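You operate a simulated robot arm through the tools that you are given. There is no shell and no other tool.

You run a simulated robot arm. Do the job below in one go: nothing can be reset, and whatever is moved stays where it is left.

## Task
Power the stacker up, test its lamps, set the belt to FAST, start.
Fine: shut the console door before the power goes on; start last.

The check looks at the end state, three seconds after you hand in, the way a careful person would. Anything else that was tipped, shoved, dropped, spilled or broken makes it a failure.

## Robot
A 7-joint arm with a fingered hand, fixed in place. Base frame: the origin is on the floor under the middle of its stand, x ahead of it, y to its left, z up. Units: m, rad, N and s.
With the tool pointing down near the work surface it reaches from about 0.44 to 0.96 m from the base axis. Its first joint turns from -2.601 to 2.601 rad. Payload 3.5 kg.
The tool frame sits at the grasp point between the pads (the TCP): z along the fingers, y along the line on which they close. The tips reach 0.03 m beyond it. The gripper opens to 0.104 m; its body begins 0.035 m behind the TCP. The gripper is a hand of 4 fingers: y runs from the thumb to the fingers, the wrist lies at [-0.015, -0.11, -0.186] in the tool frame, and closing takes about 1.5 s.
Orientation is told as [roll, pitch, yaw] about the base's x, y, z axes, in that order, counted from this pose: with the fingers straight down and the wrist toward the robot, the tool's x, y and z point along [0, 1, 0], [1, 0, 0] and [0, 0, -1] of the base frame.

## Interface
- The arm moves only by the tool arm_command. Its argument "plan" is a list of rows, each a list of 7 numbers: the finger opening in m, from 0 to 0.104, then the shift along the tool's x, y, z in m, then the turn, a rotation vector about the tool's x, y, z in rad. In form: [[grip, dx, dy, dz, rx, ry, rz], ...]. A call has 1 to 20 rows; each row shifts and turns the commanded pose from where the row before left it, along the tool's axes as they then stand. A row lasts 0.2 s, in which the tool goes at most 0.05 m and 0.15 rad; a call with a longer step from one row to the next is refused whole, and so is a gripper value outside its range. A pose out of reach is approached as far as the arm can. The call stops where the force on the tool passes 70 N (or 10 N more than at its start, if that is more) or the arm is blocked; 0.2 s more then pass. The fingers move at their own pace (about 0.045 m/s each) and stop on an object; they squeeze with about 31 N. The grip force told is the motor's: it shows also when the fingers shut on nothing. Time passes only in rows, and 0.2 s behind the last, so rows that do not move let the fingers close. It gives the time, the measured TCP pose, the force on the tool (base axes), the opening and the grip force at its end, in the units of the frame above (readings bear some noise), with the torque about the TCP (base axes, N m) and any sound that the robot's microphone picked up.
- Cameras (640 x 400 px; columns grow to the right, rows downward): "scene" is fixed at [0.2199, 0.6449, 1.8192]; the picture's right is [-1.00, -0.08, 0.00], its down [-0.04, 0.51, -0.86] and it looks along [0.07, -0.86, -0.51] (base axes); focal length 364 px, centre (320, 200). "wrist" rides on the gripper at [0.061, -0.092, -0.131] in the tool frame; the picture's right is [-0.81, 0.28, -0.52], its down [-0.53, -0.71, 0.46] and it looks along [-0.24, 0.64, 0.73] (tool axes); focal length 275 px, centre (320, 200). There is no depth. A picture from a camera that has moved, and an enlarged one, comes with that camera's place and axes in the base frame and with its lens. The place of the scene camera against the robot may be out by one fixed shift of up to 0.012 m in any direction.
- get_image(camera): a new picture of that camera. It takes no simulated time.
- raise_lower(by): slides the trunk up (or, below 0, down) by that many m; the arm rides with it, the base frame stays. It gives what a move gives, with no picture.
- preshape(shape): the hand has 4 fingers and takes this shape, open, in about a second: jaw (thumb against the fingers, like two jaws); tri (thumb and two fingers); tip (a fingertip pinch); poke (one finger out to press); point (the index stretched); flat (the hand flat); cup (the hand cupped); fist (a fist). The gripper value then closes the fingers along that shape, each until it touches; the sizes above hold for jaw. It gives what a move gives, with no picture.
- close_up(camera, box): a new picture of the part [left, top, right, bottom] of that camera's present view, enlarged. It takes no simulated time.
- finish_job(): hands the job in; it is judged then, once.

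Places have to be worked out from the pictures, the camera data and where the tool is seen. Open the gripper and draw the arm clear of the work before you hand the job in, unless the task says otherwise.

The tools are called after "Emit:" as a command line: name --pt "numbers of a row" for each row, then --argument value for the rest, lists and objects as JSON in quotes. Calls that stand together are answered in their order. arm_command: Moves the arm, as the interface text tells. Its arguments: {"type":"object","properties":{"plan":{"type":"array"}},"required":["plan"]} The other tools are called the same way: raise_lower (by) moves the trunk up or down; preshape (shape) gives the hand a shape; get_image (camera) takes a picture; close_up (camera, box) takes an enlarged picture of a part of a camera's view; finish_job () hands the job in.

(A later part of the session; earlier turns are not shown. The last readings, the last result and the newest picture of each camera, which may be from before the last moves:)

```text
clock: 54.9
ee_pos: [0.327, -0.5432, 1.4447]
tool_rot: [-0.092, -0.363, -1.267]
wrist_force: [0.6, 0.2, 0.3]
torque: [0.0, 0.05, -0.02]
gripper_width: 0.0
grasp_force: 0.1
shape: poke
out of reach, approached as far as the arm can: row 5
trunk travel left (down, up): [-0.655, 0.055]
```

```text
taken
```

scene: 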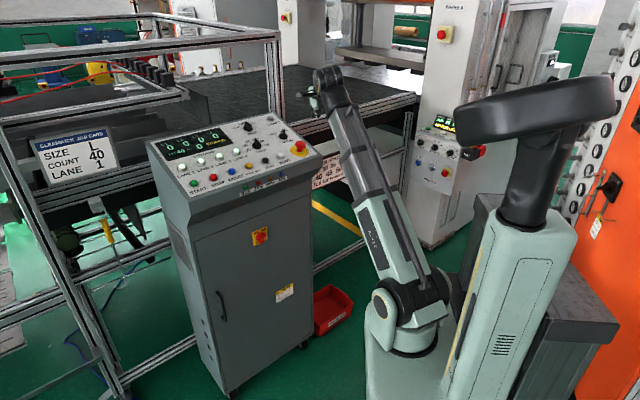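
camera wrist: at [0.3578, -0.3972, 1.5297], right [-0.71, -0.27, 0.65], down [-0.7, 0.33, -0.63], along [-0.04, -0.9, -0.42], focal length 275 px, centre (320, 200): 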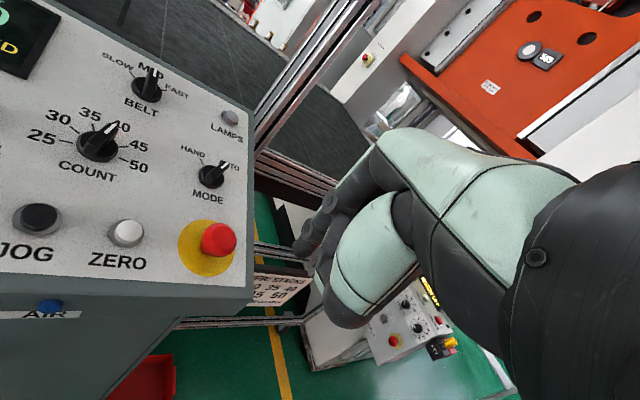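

A very clear view of BELT (at MID), LAMPS, MODE and COUNT. I zoom for accurate pixel positions.

Emit:
close_up --camera "wrist" --box '[0, 30, 260, 290]'

Emit:
close_up --camera "wrist" --box '[90, 40, 250, 140]'

Emit:
close_up --camera "scene" --box '[225, 105, 325, 165]'

```text
1.54 times, centred on (130, 160) of wrist
camera zoom: at [0.3578, -0.3972, 1.5297], right [-0.71, -0.27, 0.65], down [-0.7, 0.33, -0.63], along [-0.04, -0.9, -0.42], focal length 424 px, centre (612, 262)
```

zoom: 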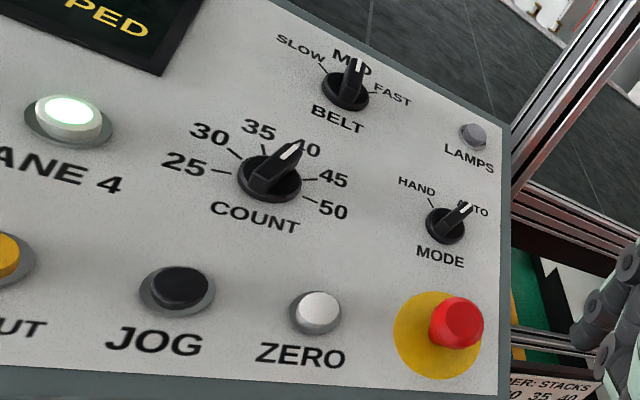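

```text
4.00 times, centred on (170, 90) of wrist
camera zoom: at [0.3578, -0.3972, 1.5297], right [-0.71, -0.27, 0.65], down [-0.7, 0.33, -0.63], along [-0.04, -0.9, -0.42], focal length 1101 px, centre (920, 640)
```

zoom: 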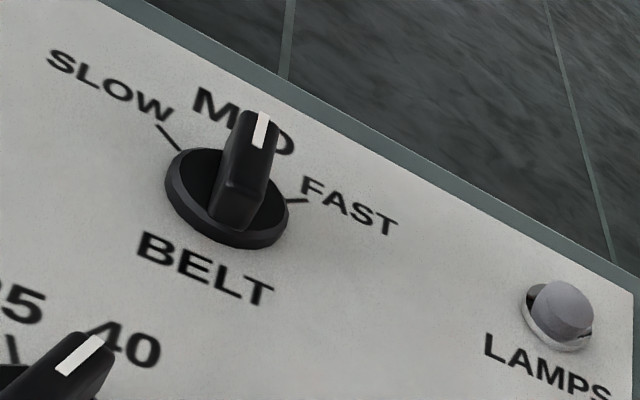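

```text
6.40 times, centred on (275, 135) of scene
camera zoom: at [0.2199, 0.6449, 1.8192], right [-1.0, -0.08, 0.0], down [-0.04, 0.51, -0.86], along [0.07, -0.86, -0.51], focal length 2331 px, centre (608, 616)
```

zoom: 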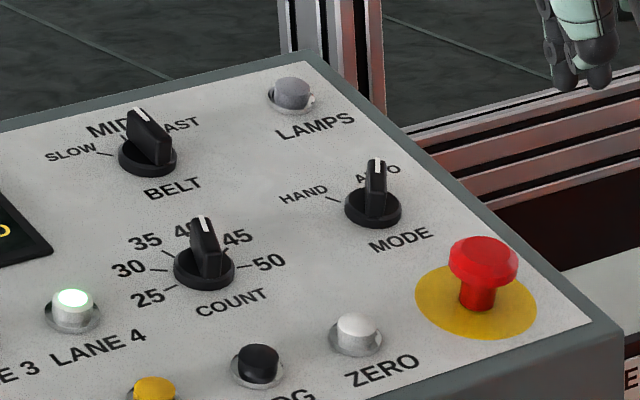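

Using only wrist views, I get the panel sloping about 11°, LAMPS at about [0.556, -0.855, 1.305] and BELT at about [0.635, -0.744, 1.298]; the scene camera reads about 1.5 cm high. I raise the trunk a little for reach and stretch the index.

Emit:
raise_lower --by 0.05

Emit:
preshape --shape "point"

Emit:
arm_command --pt "0.104 0 0 0 -0.08 0 0" --pt "0.104 0 0 0 -0.08 0 0"

Emit:
get_image --camera "wrist"

```text
clock: 55.8
ee_pos: [0.3265, -0.5417, 1.4947]
tool_rot: [-0.092, -0.362, -1.267]
wrist_force: [-0.3, 0.1, -0.4]
torque: [-0.01, 0.01, 0.0]
gripper_width: 0.0
grasp_force: 0.1
shape: poke
trunk travel left (down, up): [-0.705, 0.005]
```

```text
clock: 56.7
ee_pos: [0.3279, -0.5424, 1.4959]
tool_rot: [-0.092, -0.363, -1.267]
wrist_force: [-0.1, -0.1, 0.9]
torque: [-0.01, 0.02, 0.0]
gripper_width: 0.0
grasp_force: 0.0
shape: point
trunk travel left (down, up): [-0.705, 0.005]
```

```text
clock: 57.3
ee_pos: [0.3265, -0.5433, 1.4955]
tool_rot: [-0.101, -0.525, -1.246]
wrist_force: [0.2, 0.5, 0.3]
torque: [0.0, 0.02, 0.0]
gripper_width: 0.0001
grasp_force: 0.1
shape: point
trunk travel left (down, up): [-0.705, 0.005]
```

```text
taken
camera wrist: at [0.3525, -0.3856, 1.5573], right [-0.73, -0.18, 0.65], down [-0.68, 0.21, -0.7], along [-0.01, -0.96, -0.28], focal length 275 px, centre (320, 200)
```

wrist: 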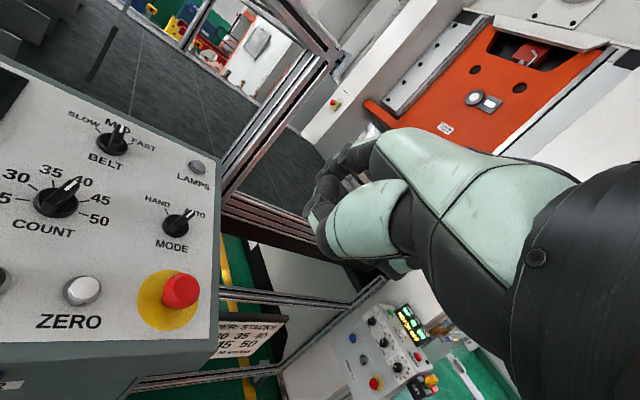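

Tilt reached cleanly. I now extend toward a hover point above LAMPS, two-thirds of the way first.

Emit:
arm_command --pt "0.104 0.0149 0.0229 0.0244 0 0 0" --pt "0.104 0.0149 0.0229 0.0244 0 0 0" --pt "0.104 0.0149 0.0229 0.0244 0 0 0" --pt "0.104 0.0149 0.0229 0.0244 0 0 0" --pt "0.104 0.0149 0.0229 0.0244 0 0 0" --pt "0.104 0.0149 0.0229 0.0244 0 0 0"

Emit:
get_image --camera "wrist"

Emit:
close_up --camera "scene" --box '[220, 60, 380, 170]'

```text
clock: 58.7
ee_pos: [0.4609, -0.7067, 1.4299]
tool_rot: [-0.101, -0.522, -1.249]
wrist_force: [0.2, -0.9, 0.4]
torque: [0.0, -0.01, 0.04]
gripper_width: 0.0
grasp_force: 0.0
shape: point
trunk travel left (down, up): [-0.705, 0.005]
```

```text
taken
camera wrist: at [0.4862, -0.5499, 1.4923], right [-0.73, -0.18, 0.65], down [-0.68, 0.21, -0.7], along [-0.01, -0.96, -0.28], focal length 275 px, centre (320, 200)
```

wrist: 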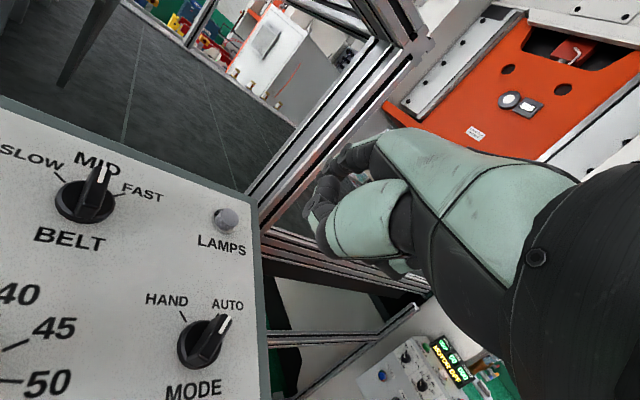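

```text
3.64 times, centred on (300, 115) of scene
camera zoom: at [0.2199, 0.6449, 1.8192], right [-1.0, -0.08, 0.0], down [-0.04, 0.51, -0.86], along [0.07, -0.86, -0.51], focal length 1325 px, centre (393, 509)
```

zoom: 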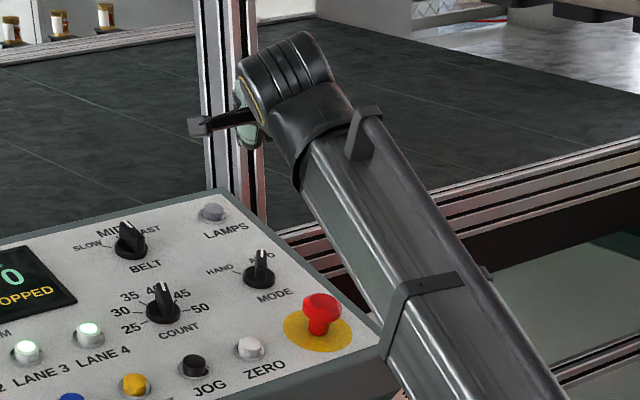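

Triangulating from the last two wrist views, LAMPS is at about [0.554, -0.845, 1.311], so the fingertip needs roughly [0.056, -0.073, -0.131]. I go to about 5 cm above it and re-check.

Emit:
arm_command --pt "0.104 0.0103 0.0087 0.0275 0 0 0" --pt "0.104 0.0103 0.0087 0.0275 0 0 0" --pt "0.104 0.0103 0.0087 0.0275 0 0 0" --pt "0.104 0.0103 0.0087 0.0275 0 0 0"

Emit:
get_image --camera "wrist"

Emit:
close_up --camera "wrist" --box '[180, 120, 380, 320]'

Emit:
close_up --camera "scene" --box '[220, 60, 380, 170]'

```text
clock: 59.7
ee_pos: [0.5152, -0.781, 1.3478]
tool_rot: [-0.101, -0.522, -1.248]
wrist_force: [0.8, 0.3, 0.4]
torque: [0.02, 0.01, 0.01]
gripper_width: 0.0
grasp_force: 0.1
shape: point
trunk travel left (down, up): [-0.705, 0.005]
```

```text
taken
camera wrist: at [0.5409, -0.6235, 1.4105], right [-0.73, -0.18, 0.65], down [-0.68, 0.21, -0.7], along [-0.01, -0.96, -0.28], focal length 275 px, centre (320, 200)
```

wrist: 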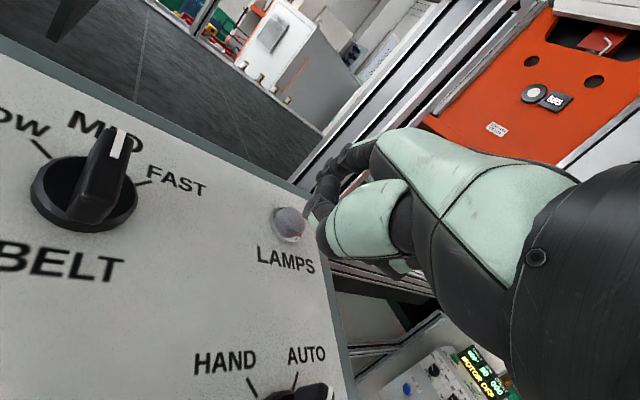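

```text
2.00 times, centred on (280, 220) of wrist
camera zoom: at [0.5409, -0.6235, 1.4105], right [-0.73, -0.18, 0.65], down [-0.68, 0.21, -0.7], along [-0.01, -0.96, -0.28], focal length 551 px, centre (400, 160)
```

zoom: 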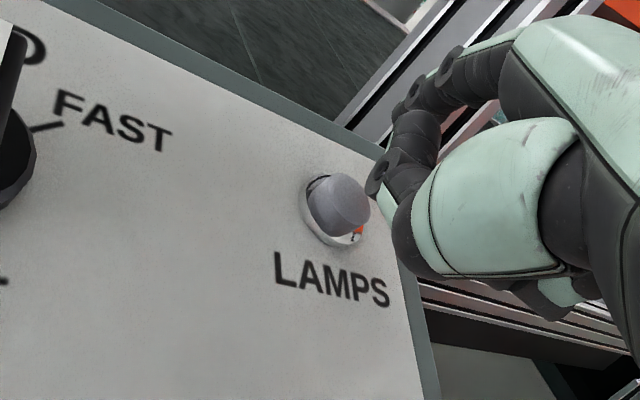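

```text
3.64 times, centred on (300, 115) of scene
camera zoom: at [0.2199, 0.6449, 1.8192], right [-1.0, -0.08, 0.0], down [-0.04, 0.51, -0.86], along [0.07, -0.86, -0.51], focal length 1325 px, centre (393, 509)
```

zoom: 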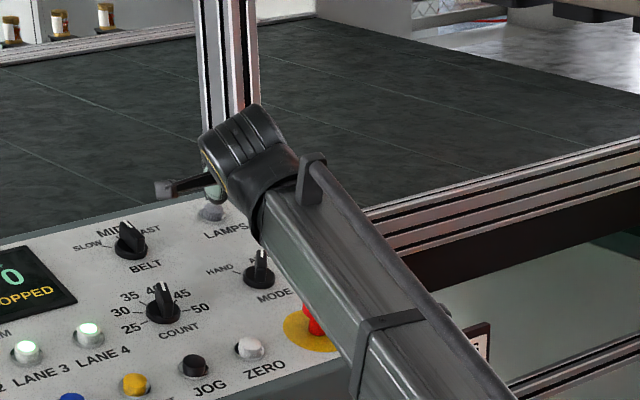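

The tip hovers about 5 cm above LAMPS, well aligned. To keep the curled fingers and thumb further from the MODE knob, I steepen the hand by about 9° while holding the tip in place.

Emit:
arm_command --pt "0.104 -0.0005 0.0033 -0.0056 0.075 0 0" --pt "0.104 -0.0005 0.0033 -0.0056 0.075 0 0"

Emit:
get_image --camera "wrist"

Emit:
close_up --camera "wrist" --box '[180, 120, 380, 320]'

```text
clock: 60.3
ee_pos: [0.5156, -0.7807, 1.3613]
tool_rot: [-0.093, -0.374, -1.266]
wrist_force: [0.5, 0.8, 0.5]
torque: [-0.02, 0.01, 0.0]
gripper_width: 0.0001
grasp_force: 0.1
shape: point
trunk travel left (down, up): [-0.705, 0.005]
```

```text
taken
camera wrist: at [0.5466, -0.6342, 1.4451], right [-0.71, -0.27, 0.65], down [-0.7, 0.32, -0.64], along [-0.04, -0.91, -0.42], focal length 275 px, centre (320, 200)
```

wrist: 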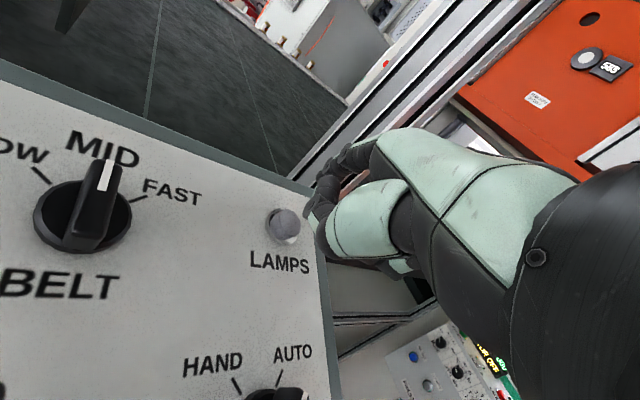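

```text
2.00 times, centred on (280, 220) of wrist
camera zoom: at [0.5466, -0.6342, 1.4451], right [-0.71, -0.27, 0.65], down [-0.7, 0.32, -0.64], along [-0.04, -0.91, -0.42], focal length 551 px, centre (400, 160)
```

zoom: 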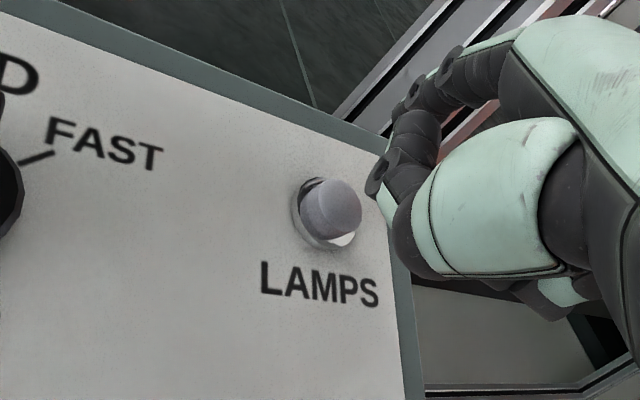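

Still fully reachable, and the tip lines up with LAMPS within a few millimetres. I descend 3 cm vertically and look again.

Emit:
arm_command --pt "0.104 0.0014 -0.0054 0.014 0 0 0" --pt "0.104 0.0014 -0.0054 0.014 0 0 0"

Emit:
close_up --camera "wrist" --box '[180, 120, 380, 320]'

Emit:
close_up --camera "scene" --box '[240, 80, 320, 140]'

```text
clock: 60.9
ee_pos: [0.5174, -0.7812, 1.3316]
tool_rot: [-0.093, -0.373, -1.266]
wrist_force: [0.9, -1.0, -0.6]
torque: [0.01, -0.01, 0.01]
gripper_width: 0.0
grasp_force: 0.1
shape: point
trunk travel left (down, up): [-0.705, 0.005]
```

```text
2.00 times, centred on (280, 220) of wrist
camera zoom: at [0.5473, -0.6337, 1.4149], right [-0.71, -0.27, 0.65], down [-0.7, 0.32, -0.64], along [-0.04, -0.91, -0.41], focal length 551 px, centre (400, 160)
```

zoom: 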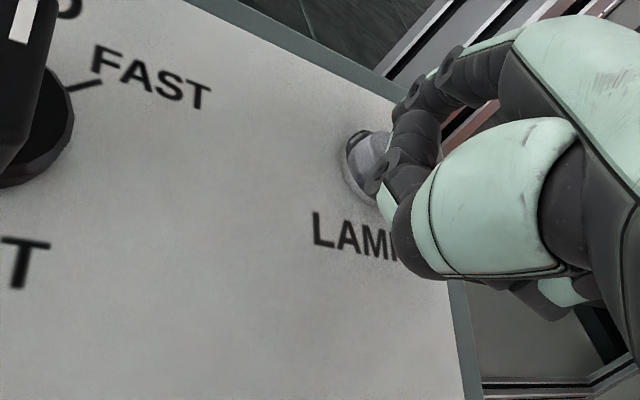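

```text
6.67 times, centred on (280, 110) of scene
camera zoom: at [0.2199, 0.6449, 1.8192], right [-1.0, -0.08, 0.0], down [-0.04, 0.51, -0.86], along [0.07, -0.86, -0.51], focal length 2428 px, centre (587, 800)
```

zoom: 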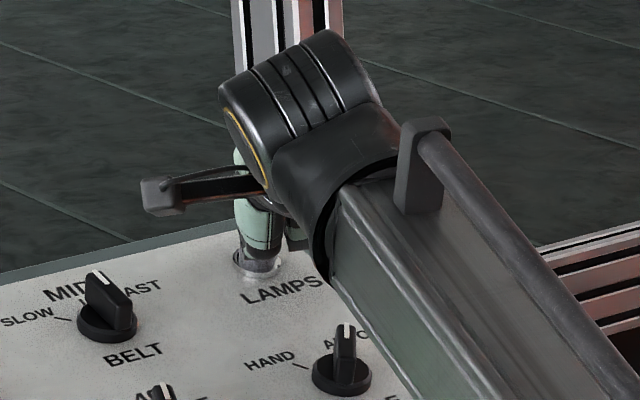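

I want to be sure which part of the hand is lowest before pressing, so I zoom tightly on the fingertip above LAMPS.

Emit:
close_up --camera "scene" --box '[260, 95, 290, 120]'

Emit:
close_up --camera "wrist" --box '[280, 130, 360, 240]'

```text
16.00 times, centred on (275, 108) of scene
camera zoom: at [0.2199, 0.6449, 1.8192], right [-1.0, -0.08, 0.0], down [-0.04, 0.51, -0.86], along [0.07, -0.86, -0.51], focal length 5828 px, centre (1040, 1680)
```

zoom: 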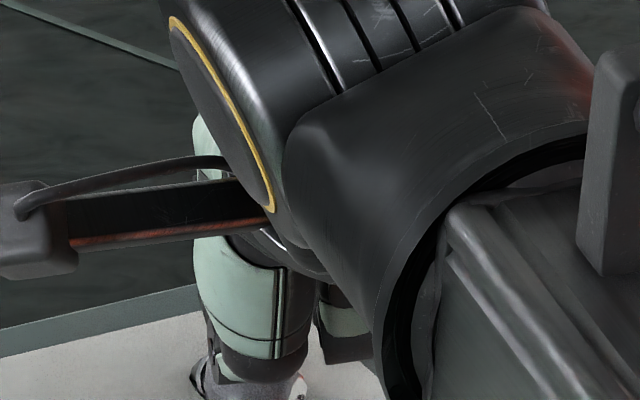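

```text
3.64 times, centred on (320, 185) of wrist
camera zoom: at [0.5473, -0.6337, 1.4149], right [-0.71, -0.27, 0.65], down [-0.7, 0.32, -0.64], along [-0.04, -0.91, -0.41], focal length 1001 px, centre (320, 254)
```

zoom: 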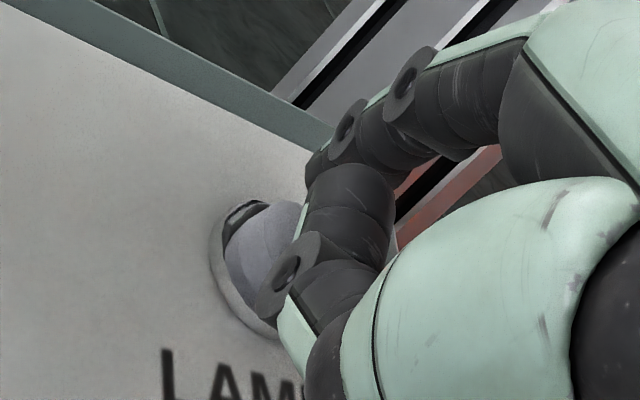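

The stretched index is the leading part: its tip is at about [0.55, -0.847, 1.334] and the button at [0.55, -0.845, 1.31], with the thumb further back and higher above the panel. I descend in small steps and watch the force.

Emit:
arm_command --pt "0.104 0.0007 -0.0029 0.0075 0 0 0" --pt "0.104 0.0006 -0.0022 0.0056 0 0 0"

Emit:
close_up --camera "wrist" --box '[240, 110, 380, 280]'

Emit:
close_up --camera "scene" --box '[150, 95, 330, 205]'

```text
clock: 61.5
ee_pos: [0.5165, -0.7794, 1.3181]
tool_rot: [-0.094, -0.377, -1.265]
wrist_force: [0.6, 0.1, 3.3]
torque: [-0.15, -0.09, -0.01]
gripper_width: 0.0001
grasp_force: 0.0
shape: point
trunk travel left (down, up): [-0.705, 0.005]
```

```text
2.35 times, centred on (310, 195) of wrist
camera zoom: at [0.5467, -0.6326, 1.4014], right [-0.71, -0.27, 0.65], down [-0.7, 0.32, -0.64], along [-0.04, -0.91, -0.41], focal length 648 px, centre (344, 212)
```

zoom: 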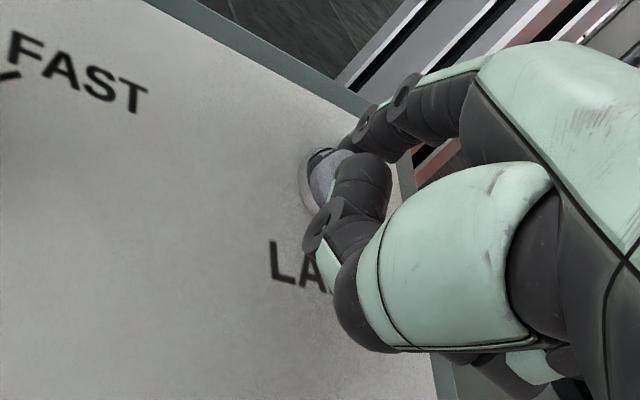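

```text
3.56 times, centred on (240, 150) of scene
camera zoom: at [0.2199, 0.6449, 1.8192], right [-1.0, -0.08, 0.0], down [-0.04, 0.51, -0.86], along [0.07, -0.86, -0.51], focal length 1295 px, centre (604, 378)
```

zoom: 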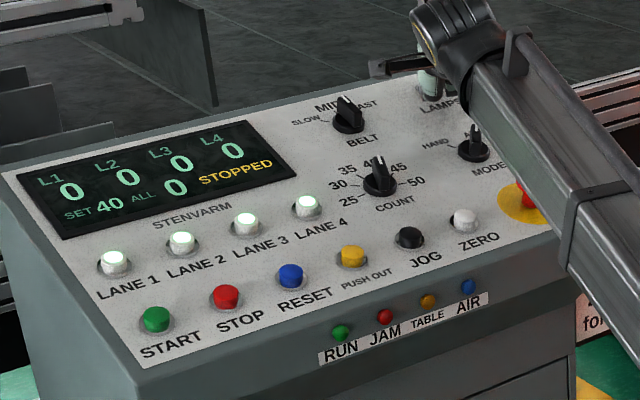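

Contact: 3.3 N upward, with the torque placing it on the button's near edge under the index. I press a further 5 mm and hold while checking the lamps.

Emit:
arm_command --pt "0.104 0.0003 -0.0011 0.0028 0 0 0" --pt "0.104 0.0003 -0.0011 0.0028 0 0 0"

Emit:
close_up --camera "scene" --box '[150, 95, 330, 205]'

Emit:
close_up --camera "wrist" --box '[240, 110, 380, 280]'

```text
clock: 62.1
ee_pos: [0.5159, -0.7767, 1.3135]
tool_rot: [-0.094, -0.378, -1.264]
wrist_force: [-2.5, 7.3, 12.2]
torque: [-0.86, -0.47, 0.03]
gripper_width: 0.0
grasp_force: 0.2
shape: point
trunk travel left (down, up): [-0.705, 0.005]
```

```text
3.56 times, centred on (240, 150) of scene
camera zoom: at [0.2199, 0.6449, 1.8192], right [-1.0, -0.08, 0.0], down [-0.04, 0.51, -0.86], along [0.07, -0.86, -0.51], focal length 1295 px, centre (604, 378)
```

zoom: 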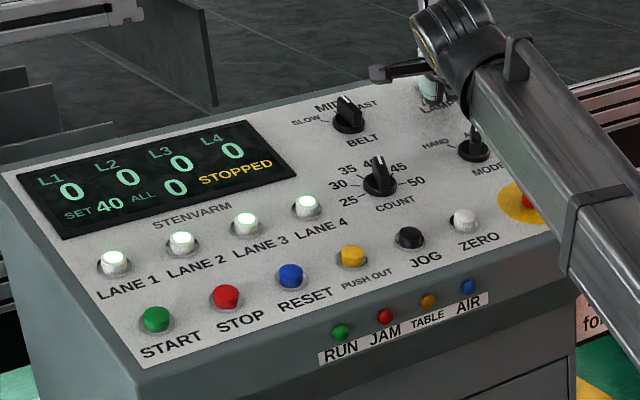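

```text
2.35 times, centred on (310, 195) of wrist
camera zoom: at [0.5462, -0.6303, 1.397], right [-0.71, -0.27, 0.65], down [-0.7, 0.32, -0.64], along [-0.04, -0.91, -0.41], focal length 648 px, centre (344, 212)
```

zoom: 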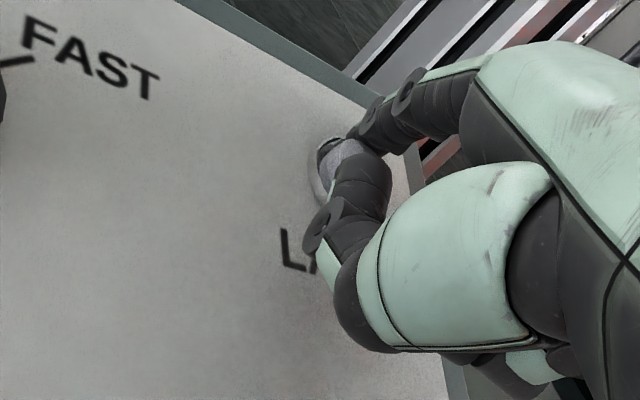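

12 N now with a sideways part, and no lamps lit yet. I zoom to see how the fingertip sits on the button.

Emit:
close_up --camera "wrist" --box '[295, 155, 345, 215]'

Emit:
close_up --camera "scene" --box '[255, 100, 285, 125]'

```text
6.67 times, centred on (320, 185) of wrist
camera zoom: at [0.5462, -0.6303, 1.397], right [-0.71, -0.27, 0.65], down [-0.7, 0.32, -0.64], along [-0.04, -0.91, -0.41], focal length 1835 px, centre (320, 300)
```

zoom: 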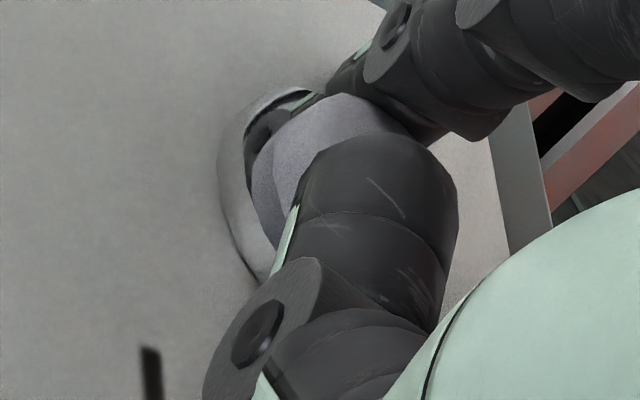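

```text
16.00 times, centred on (270, 112) of scene
camera zoom: at [0.2199, 0.6449, 1.8192], right [-1.0, -0.08, 0.0], down [-0.04, 0.51, -0.86], along [0.07, -0.86, -0.51], focal length 5828 px, centre (1120, 1600)
```

zoom: 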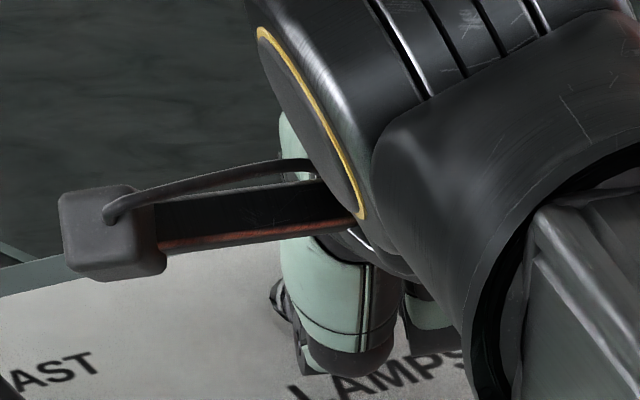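

The geometry says the tip is on the button cap, only a few millimetres off centre. I press a bit deeper along the panel normal and watch the indicator lamps.

Emit:
arm_command --pt "0.104 0.0008 -0.0007 0.0038 0 0 0" --pt "0.104 0 0 0 0 0 0"

Emit:
close_up --camera "scene" --box '[150, 95, 330, 205]'

Emit:
close_up --camera "wrist" --box '[295, 155, 345, 215]'

```text
clock: 62.7
ee_pos: [0.516, -0.7758, 1.311]
tool_rot: [-0.091, -0.379, -1.264]
wrist_force: [-5.3, 13.0, 18.7]
torque: [-1.48, -0.78, 0.12]
gripper_width: 0.0
grasp_force: 0.0
shape: point
trunk travel left (down, up): [-0.705, 0.005]
```

```text
3.56 times, centred on (240, 150) of scene
camera zoom: at [0.2199, 0.6449, 1.8192], right [-1.0, -0.08, 0.0], down [-0.04, 0.51, -0.86], along [0.07, -0.86, -0.51], focal length 1295 px, centre (604, 378)
```

zoom: 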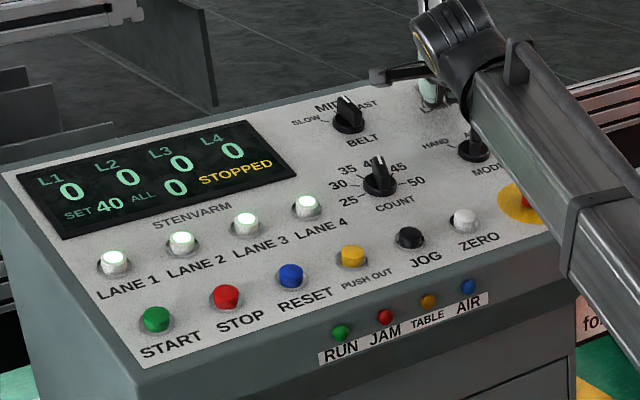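

```text
6.67 times, centred on (320, 185) of wrist
camera zoom: at [0.5461, -0.6291, 1.394], right [-0.71, -0.26, 0.65], down [-0.7, 0.32, -0.64], along [-0.04, -0.91, -0.41], focal length 1835 px, centre (320, 300)
```

zoom: 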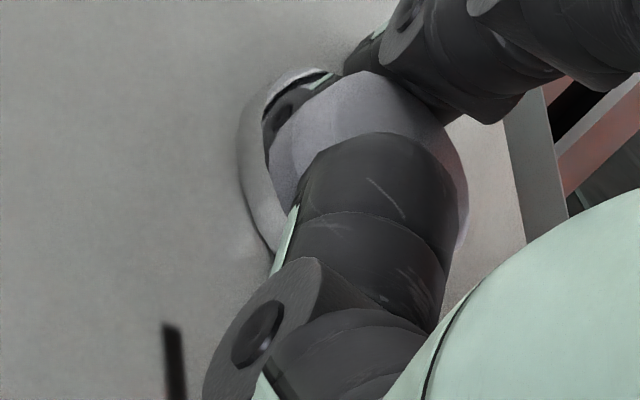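

The closer view shows the tip has landed just beyond the cap (the cap hides it), which also explains the sideways force. I lift 2 cm, pull back about 1.6 cm toward the robot and look again.

Emit:
arm_command --pt "0.104 -0.0009 0.0036 -0.0093 0 0 0" --pt "0.104 -0.0009 0.0036 -0.0093 0 0 0" --pt "0.104 -0.005 -0.0149 -0.0053 0 0 0"

Emit:
close_up --camera "wrist" --box '[270, 140, 370, 240]'

Emit:
close_up --camera "scene" --box '[255, 95, 295, 125]'

```text
clock: 63.5
ee_pos: [0.5072, -0.7638, 1.3281]
tool_rot: [-0.095, -0.374, -1.264]
wrist_force: [0.3, -0.5, 2.0]
torque: [-0.08, -0.05, 0.0]
gripper_width: 0.0
grasp_force: 0.0
shape: point
trunk travel left (down, up): [-0.705, 0.005]
```

```text
4.00 times, centred on (320, 190) of wrist
camera zoom: at [0.5384, -0.6174, 1.4105], right [-0.71, -0.27, 0.65], down [-0.7, 0.32, -0.64], along [-0.04, -0.91, -0.42], focal length 1101 px, centre (320, 240)
```

zoom: 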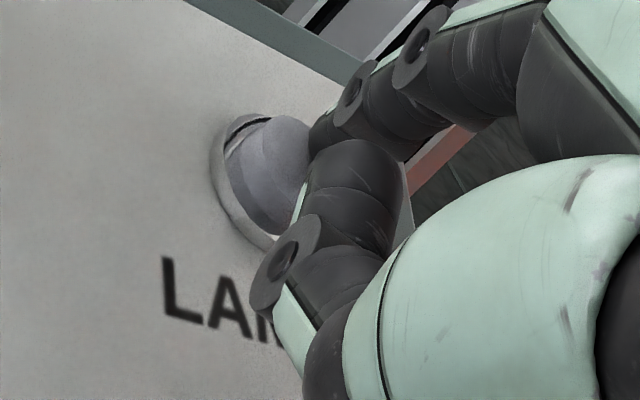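

```text
13.33 times, centred on (275, 110) of scene
camera zoom: at [0.2199, 0.6449, 1.8192], right [-1.0, -0.08, 0.0], down [-0.04, 0.51, -0.86], along [0.07, -0.86, -0.51], focal length 4857 px, centre (920, 1400)
```

zoom: 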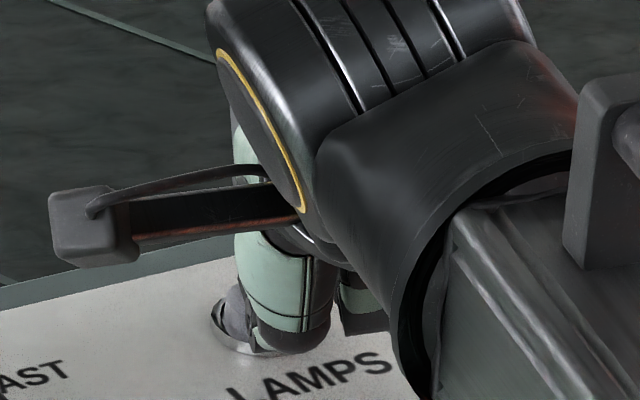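

Re-solving with the steep view puts BELT at [0.615, -0.719, 1.314] and gives a panel slope of about 16°. LAMPS is then at [0.546, -0.827], with its cap top near z 1.322. My tip is now right over it and just touching (2 N), so I press along the panel normal.

Emit:
arm_command --pt "0.104 0.0009 -0.0005 0.0038 0 0 0" --pt "0.104 0.0009 -0.0005 0.0038 0 0 0"

Emit:
close_up --camera "scene" --box '[150, 95, 330, 205]'

Emit:
close_up --camera "wrist" --box '[270, 140, 370, 240]'

```text
clock: 64.1
ee_pos: [0.5086, -0.7654, 1.3218]
tool_rot: [-0.093, -0.375, -1.266]
wrist_force: [-0.3, 3.1, 7.1]
torque: [-0.39, -0.25, 0.02]
gripper_width: 0.0001
grasp_force: 0.0
shape: point
trunk travel left (down, up): [-0.705, 0.005]
heard: click
```

```text
3.56 times, centred on (240, 150) of scene
camera zoom: at [0.2199, 0.6449, 1.8192], right [-1.0, -0.08, 0.0], down [-0.04, 0.51, -0.86], along [0.07, -0.86, -0.51], focal length 1295 px, centre (604, 378)
```

zoom: 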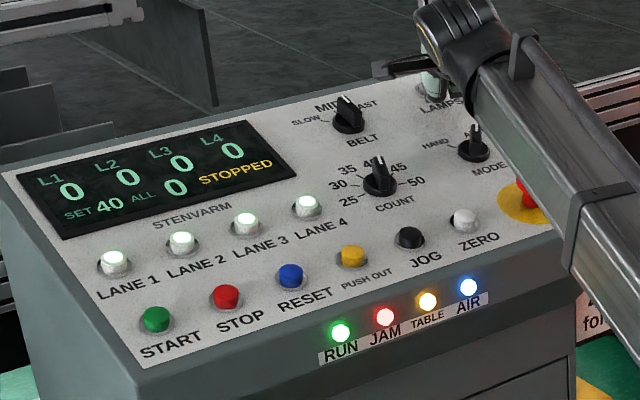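

```text
4.00 times, centred on (320, 190) of wrist
camera zoom: at [0.5398, -0.6187, 1.4046], right [-0.71, -0.27, 0.65], down [-0.7, 0.32, -0.64], along [-0.04, -0.91, -0.41], focal length 1101 px, centre (320, 240)
```

zoom: 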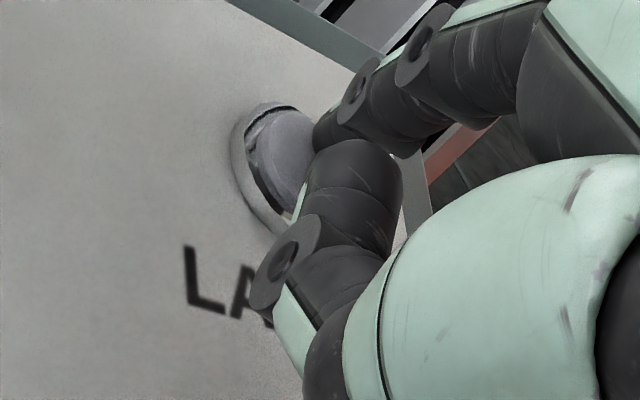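

A click, and RUN, JAM, TABLE and AIR all light up: the lamp test works. I hold it about a second, then lift off 4.5 cm and check the lamps go out again.

Emit:
arm_command --pt "0.104 0 0 0 0 0 0" --pt "0.104 0 0 0 0 0 0" --pt "0.104 0 0 0 0 0 0" --pt "0.104 0 0 0 0 0 0" --pt "0.104 -0.0014 0.0054 -0.014 0 0 0" --pt "0.104 -0.0014 0.0054 -0.014 0 0 0" --pt "0.104 -0.0014 0.0054 -0.014 0 0 0"

Emit:
close_up --camera "scene" --box '[150, 95, 330, 205]'

Emit:
get_image --camera "wrist"

```text
clock: 65.7
ee_pos: [0.5089, -0.7658, 1.3653]
tool_rot: [-0.094, -0.372, -1.265]
wrist_force: [-0.5, -0.2, 0.1]
torque: [-0.01, -0.01, 0.0]
gripper_width: 0.0961
grasp_force: 0.1
shape: point
trunk travel left (down, up): [-0.705, 0.005]
```

```text
3.56 times, centred on (240, 150) of scene
camera zoom: at [0.2199, 0.6449, 1.8192], right [-1.0, -0.08, 0.0], down [-0.04, 0.51, -0.86], along [0.07, -0.86, -0.51], focal length 1295 px, centre (604, 378)
```

zoom: 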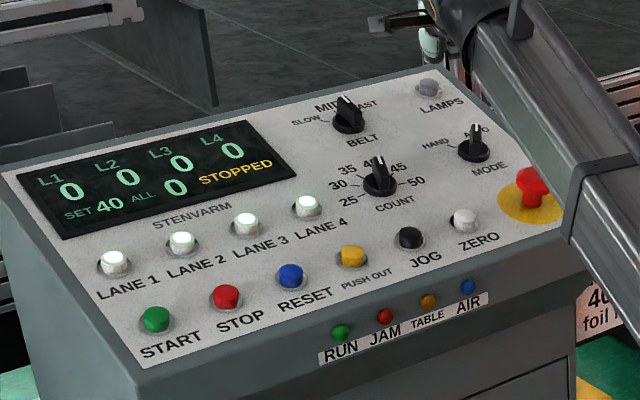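

```text
taken
camera wrist: at [0.5394, -0.6197, 1.4491], right [-0.71, -0.27, 0.65], down [-0.7, 0.32, -0.64], along [-0.04, -0.91, -0.42], focal length 275 px, centre (320, 200)
```

wrist: 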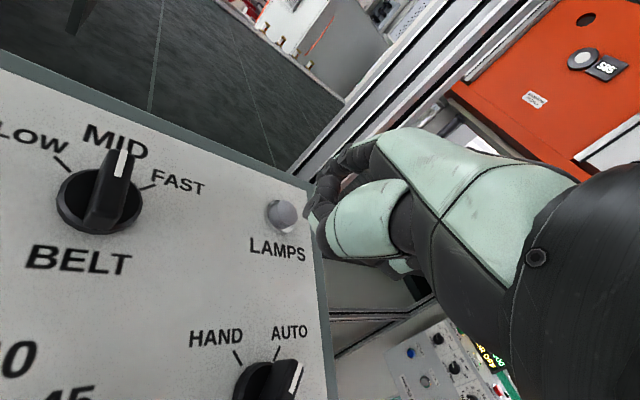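

The lamps went out again after release, so the lamp test is done. Now I move the fingertip across to hover just right of the near end of the BELT pointer.

Emit:
arm_command --pt "0.104 0.0164 -0.0193 -0.009 0 0 0" --pt "0.104 0.0164 -0.0193 -0.009 0 0 0" --pt "0.104 0.0164 -0.0193 -0.009 0 0 0" --pt "0.104 0.0164 -0.0193 -0.009 0 0 0"

Emit:
get_image --camera "wrist"

Emit:
close_up --camera "scene" --box '[225, 80, 325, 150]'

```text
clock: 66.7
ee_pos: [0.5488, -0.6658, 1.3673]
tool_rot: [-0.094, -0.373, -1.267]
wrist_force: [-0.6, -0.3, -0.1]
torque: [-0.02, -0.02, 0.0]
gripper_width: 0.0961
grasp_force: 0.2
shape: point
trunk travel left (down, up): [-0.705, 0.005]
```

```text
taken
camera wrist: at [0.5795, -0.5191, 1.4492], right [-0.71, -0.27, 0.65], down [-0.7, 0.32, -0.64], along [-0.04, -0.91, -0.41], focal length 275 px, centre (320, 200)
```

wrist: 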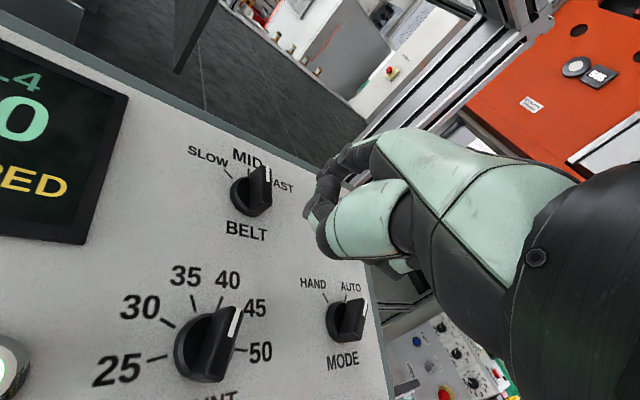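

```text
5.71 times, centred on (275, 115) of scene
camera zoom: at [0.2199, 0.6449, 1.8192], right [-1.0, -0.08, 0.0], down [-0.04, 0.51, -0.86], along [0.07, -0.86, -0.51], focal length 2082 px, centre (577, 686)
```

zoom: 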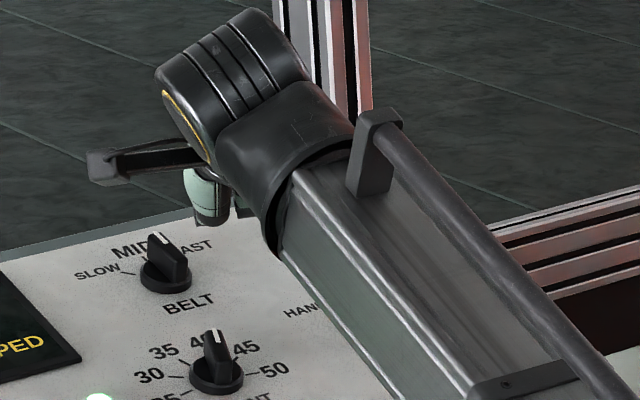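

This view confirms BELT at [0.615, -0.719]; my tip is about 2.7 cm right of its axis and 1.5 cm toward the robot, 6.6 cm above the panel. I descend 3 cm and check clearance to COUNT.

Emit:
arm_command --pt "0.104 0.0014 -0.0054 0.014 0 0 0" --pt "0.104 0.0014 -0.0054 0.014 0 0 0"

Emit:
close_up --camera "wrist" --box '[200, 120, 400, 320]'

Emit:
close_up --camera "scene" --box '[235, 90, 305, 150]'

```text
clock: 67.3
ee_pos: [0.5497, -0.6678, 1.3345]
tool_rot: [-0.093, -0.374, -1.263]
wrist_force: [0.4, 0.7, 0.2]
torque: [0.02, 0.0, 0.0]
gripper_width: 0.0965
grasp_force: 0.1
shape: point
trunk travel left (down, up): [-0.705, 0.005]
```

```text
2.00 times, centred on (300, 220) of wrist
camera zoom: at [0.5799, -0.5207, 1.4176], right [-0.71, -0.27, 0.65], down [-0.7, 0.32, -0.64], along [-0.04, -0.91, -0.42], focal length 551 px, centre (360, 160)
```

zoom: 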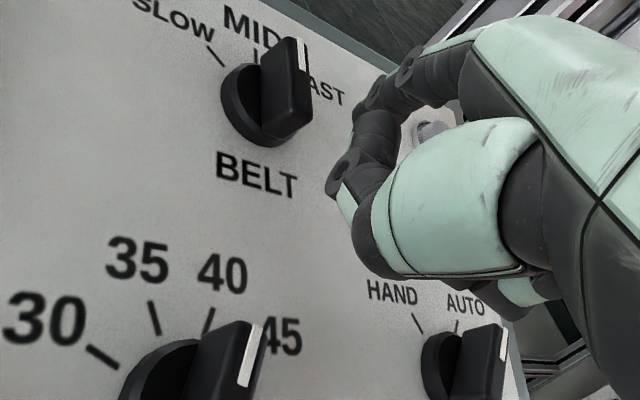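

```text
6.67 times, centred on (270, 120) of scene
camera zoom: at [0.2199, 0.6449, 1.8192], right [-1.0, -0.08, 0.0], down [-0.04, 0.51, -0.86], along [0.07, -0.86, -0.51], focal length 2428 px, centre (653, 733)
```

zoom: 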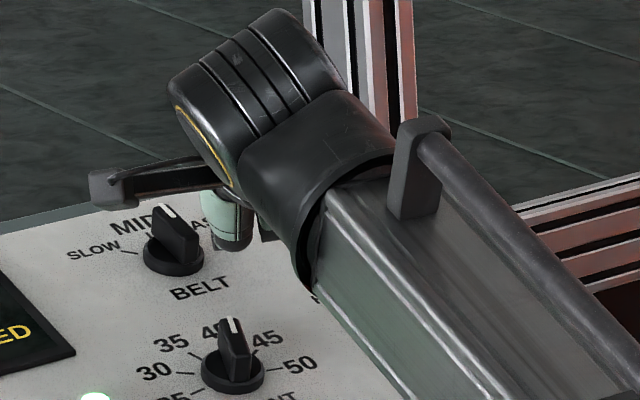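

Clearances look good. I lower to about 2 cm above the panel while drawing slightly toward the robot, then slide left to just short of the pointer's near end.

Emit:
arm_command --pt "0.104 -0.0005 -0.0042 0.0056 0 0 0" --pt "0.104 -0.0004 -0.0041 0.0056 0 0 0" --pt "0.104 0.0051 -0.0026 -0.0015 0 0 0" --pt "0.104 0.0052 -0.0026 -0.0014 0 0 0"

Emit:
close_up --camera "wrist" --box '[220, 100, 400, 280]'

Emit:
close_up --camera "scene" --box '[235, 90, 305, 150]'

```text
clock: 68.3
ee_pos: [0.555, -0.6554, 1.3198]
tool_rot: [-0.095, -0.373, -1.265]
wrist_force: [-0.5, 1.4, -0.5]
torque: [0.03, 0.01, -0.01]
gripper_width: 0.0959
grasp_force: 0.1
shape: point
trunk travel left (down, up): [-0.705, 0.005]
```

```text
2.22 times, centred on (310, 190) of wrist
camera zoom: at [0.5861, -0.5096, 1.4038], right [-0.71, -0.27, 0.65], down [-0.7, 0.32, -0.64], along [-0.04, -0.91, -0.41], focal length 612 px, centre (342, 222)
```

zoom: 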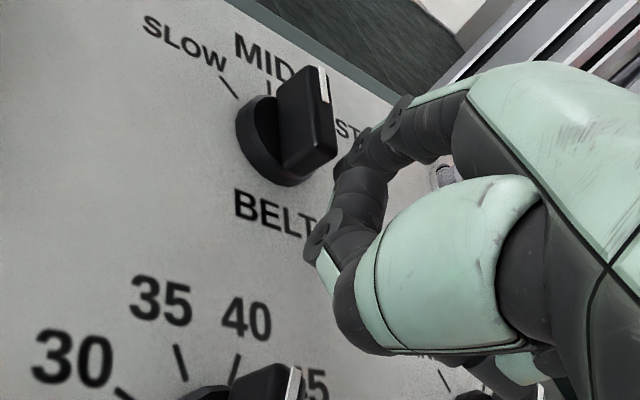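

```text
6.67 times, centred on (270, 120) of scene
camera zoom: at [0.2199, 0.6449, 1.8192], right [-1.0, -0.08, 0.0], down [-0.04, 0.51, -0.86], along [0.07, -0.86, -0.51], focal length 2428 px, centre (653, 733)
```

zoom: 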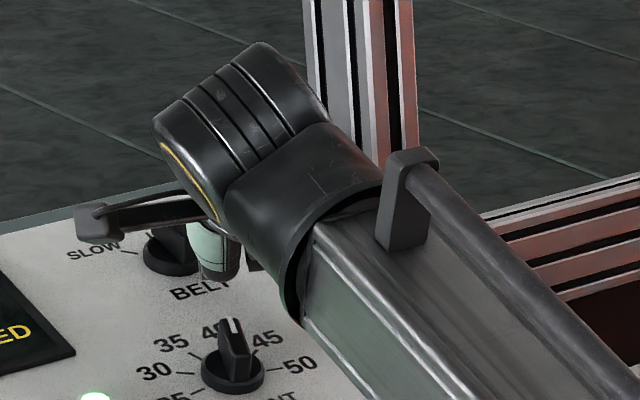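

The fingertip is right beside the pointer's near right corner, no contact yet. I now push its near end to the left along the turning arc.

Emit:
arm_command --pt "0.104 0.0032 -0.0016 -0.0009 0 0 0" --pt "0.104 0.0023 -0.004 -0.001 0 0 0" --pt "0.104 0.0033 -0.0033 -0.0011 0 0 0"

Emit:
close_up --camera "wrist" --box '[220, 100, 400, 280]'

```text
clock: 69.1
ee_pos: [0.5621, -0.6442, 1.321]
tool_rot: [-0.091, -0.374, -1.264]
wrist_force: [-0.8, -0.8, 0.7]
torque: [0.01, 0.02, -0.02]
gripper_width: 0.0
grasp_force: 0.2
shape: point
trunk travel left (down, up): [-0.705, 0.005]
```

```text
2.22 times, centred on (310, 190) of wrist
camera zoom: at [0.5926, -0.4979, 1.4032], right [-0.71, -0.27, 0.65], down [-0.7, 0.32, -0.64], along [-0.04, -0.91, -0.42], focal length 612 px, centre (342, 222)
```

zoom: 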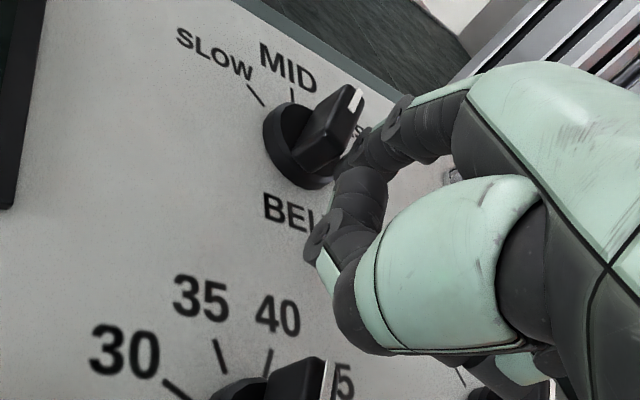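

The pointer is turning toward FAST. I finish the arc.

Emit:
arm_command --pt "0.104 0.004 -0.0024 -0.0012 0 0 0" --pt "0.104 0.002 -0.0007 -0.0005 0 0 0"

Emit:
close_up --camera "wrist" --box '[220, 100, 400, 280]'

```text
clock: 69.7
ee_pos: [0.5653, -0.6392, 1.3191]
tool_rot: [-0.094, -0.375, -1.266]
wrist_force: [0.2, -0.8, -0.9]
torque: [-0.03, -0.01, -0.01]
gripper_width: 0.0001
grasp_force: 0.0
shape: point
trunk travel left (down, up): [-0.705, 0.005]
```

```text
2.22 times, centred on (310, 190) of wrist
camera zoom: at [0.5965, -0.4931, 1.4027], right [-0.71, -0.27, 0.65], down [-0.7, 0.32, -0.64], along [-0.04, -0.91, -0.42], focal length 612 px, centre (342, 222)
```

zoom: 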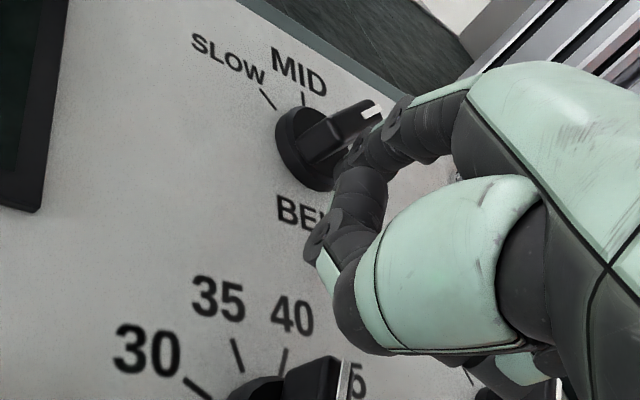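

The pointer now lies toward FAST with no residual force. I lift straight off and verify.

Emit:
arm_command --pt "0.104 -0.0009 0.0036 -0.0093 0 0 0" --pt "0.104 -0.0014 0.0054 -0.014 0 0 0" --pt "0.104 -0.0014 0.0054 -0.014 0 0 0" --pt "0.104 -0.0014 0.0054 -0.014 0 0 0"

Emit:
get_image --camera "wrist"

Emit:
close_up --camera "wrist" --box '[210, 110, 330, 230]'

Emit:
close_up --camera "scene" --box '[150, 95, 330, 205]'

```text
clock: 70.7
ee_pos: [0.5665, -0.6384, 1.3745]
tool_rot: [-0.093, -0.375, -1.266]
wrist_force: [0.7, -0.7, -0.1]
torque: [-0.01, 0.01, 0.03]
gripper_width: 0.0
grasp_force: 0.0
shape: point
trunk travel left (down, up): [-0.705, 0.005]
```

```text
taken
camera wrist: at [0.5965, -0.4925, 1.4581], right [-0.71, -0.27, 0.65], down [-0.7, 0.32, -0.64], along [-0.04, -0.91, -0.41], focal length 275 px, centre (320, 200)
```

wrist: 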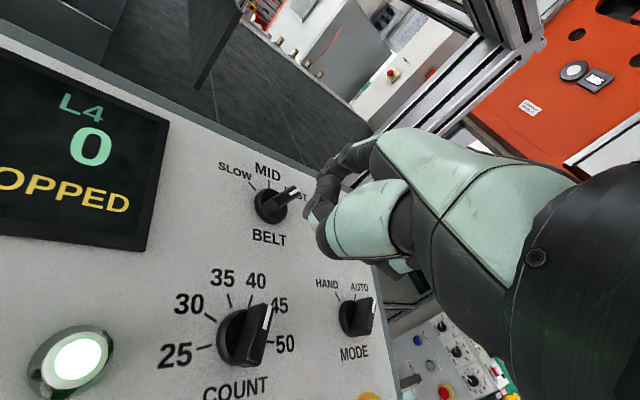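

```text
3.33 times, centred on (270, 170) of wrist
camera zoom: at [0.5965, -0.4925, 1.4581], right [-0.71, -0.27, 0.65], down [-0.7, 0.32, -0.64], along [-0.04, -0.91, -0.41], focal length 918 px, centre (487, 300)
```

zoom: 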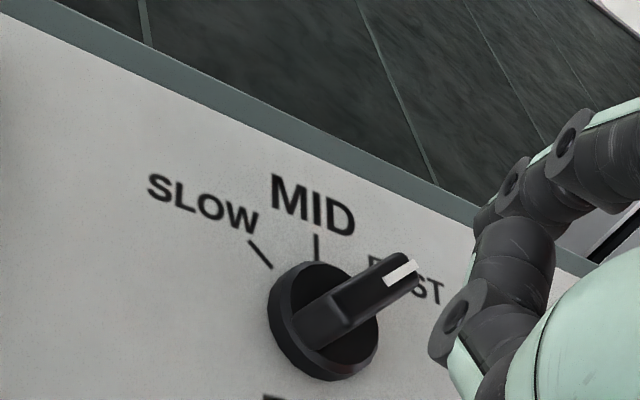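

```text
3.56 times, centred on (240, 150) of scene
camera zoom: at [0.2199, 0.6449, 1.8192], right [-1.0, -0.08, 0.0], down [-0.04, 0.51, -0.86], along [0.07, -0.86, -0.51], focal length 1295 px, centre (604, 378)
```

zoom: 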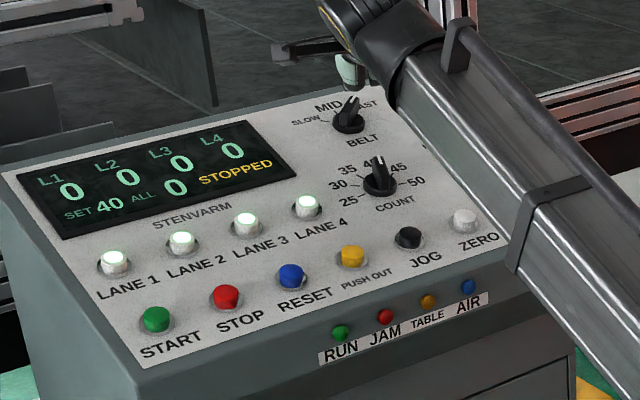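

BELT's pointer works out at 45° to the right, squarely on FAST. Only START is left. I move the hand above the panel toward START, halfway first.

Emit:
arm_command --pt "0.104 0.0191 -0.0269 -0.0143 0 0 0" --pt "0.104 0.0191 -0.0269 -0.0143 0 0 0" --pt "0.104 0.0191 -0.0269 -0.0143 0 0 0" --pt "0.104 0.0191 -0.0269 -0.0143 0 0 0" --pt "0.104 0.0191 -0.0269 -0.0143 0 0 0"

Emit:
get_image --camera "wrist"

Emit:
get_image --camera "scene"

```text
clock: 71.9
ee_pos: [0.6203, -0.467, 1.3838]
tool_rot: [-0.093, -0.373, -1.267]
wrist_force: [0.7, 0.0, 0.4]
torque: [-0.05, -0.01, -0.01]
gripper_width: 0.0002
grasp_force: 0.0
shape: point
trunk travel left (down, up): [-0.705, 0.005]
```

```text
taken
camera wrist: at [0.6502, -0.32, 1.4666], right [-0.71, -0.27, 0.65], down [-0.7, 0.32, -0.64], along [-0.04, -0.91, -0.41], focal length 275 px, centre (320, 200)
```

wrist: 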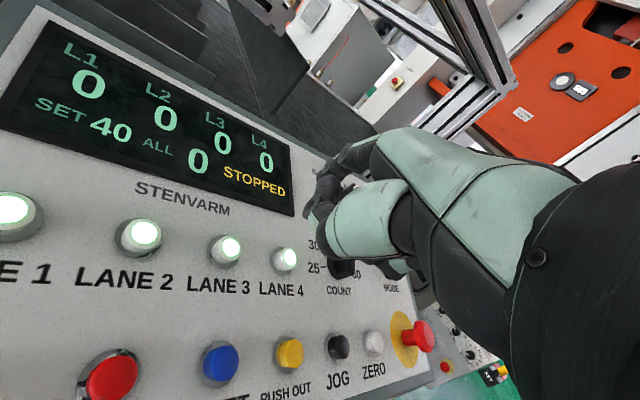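

```text
taken
```

scene: 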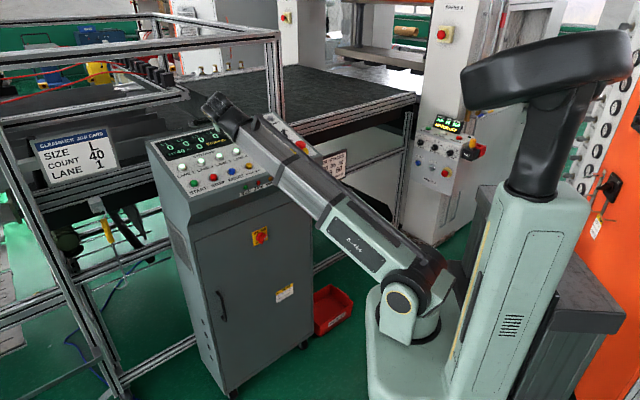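

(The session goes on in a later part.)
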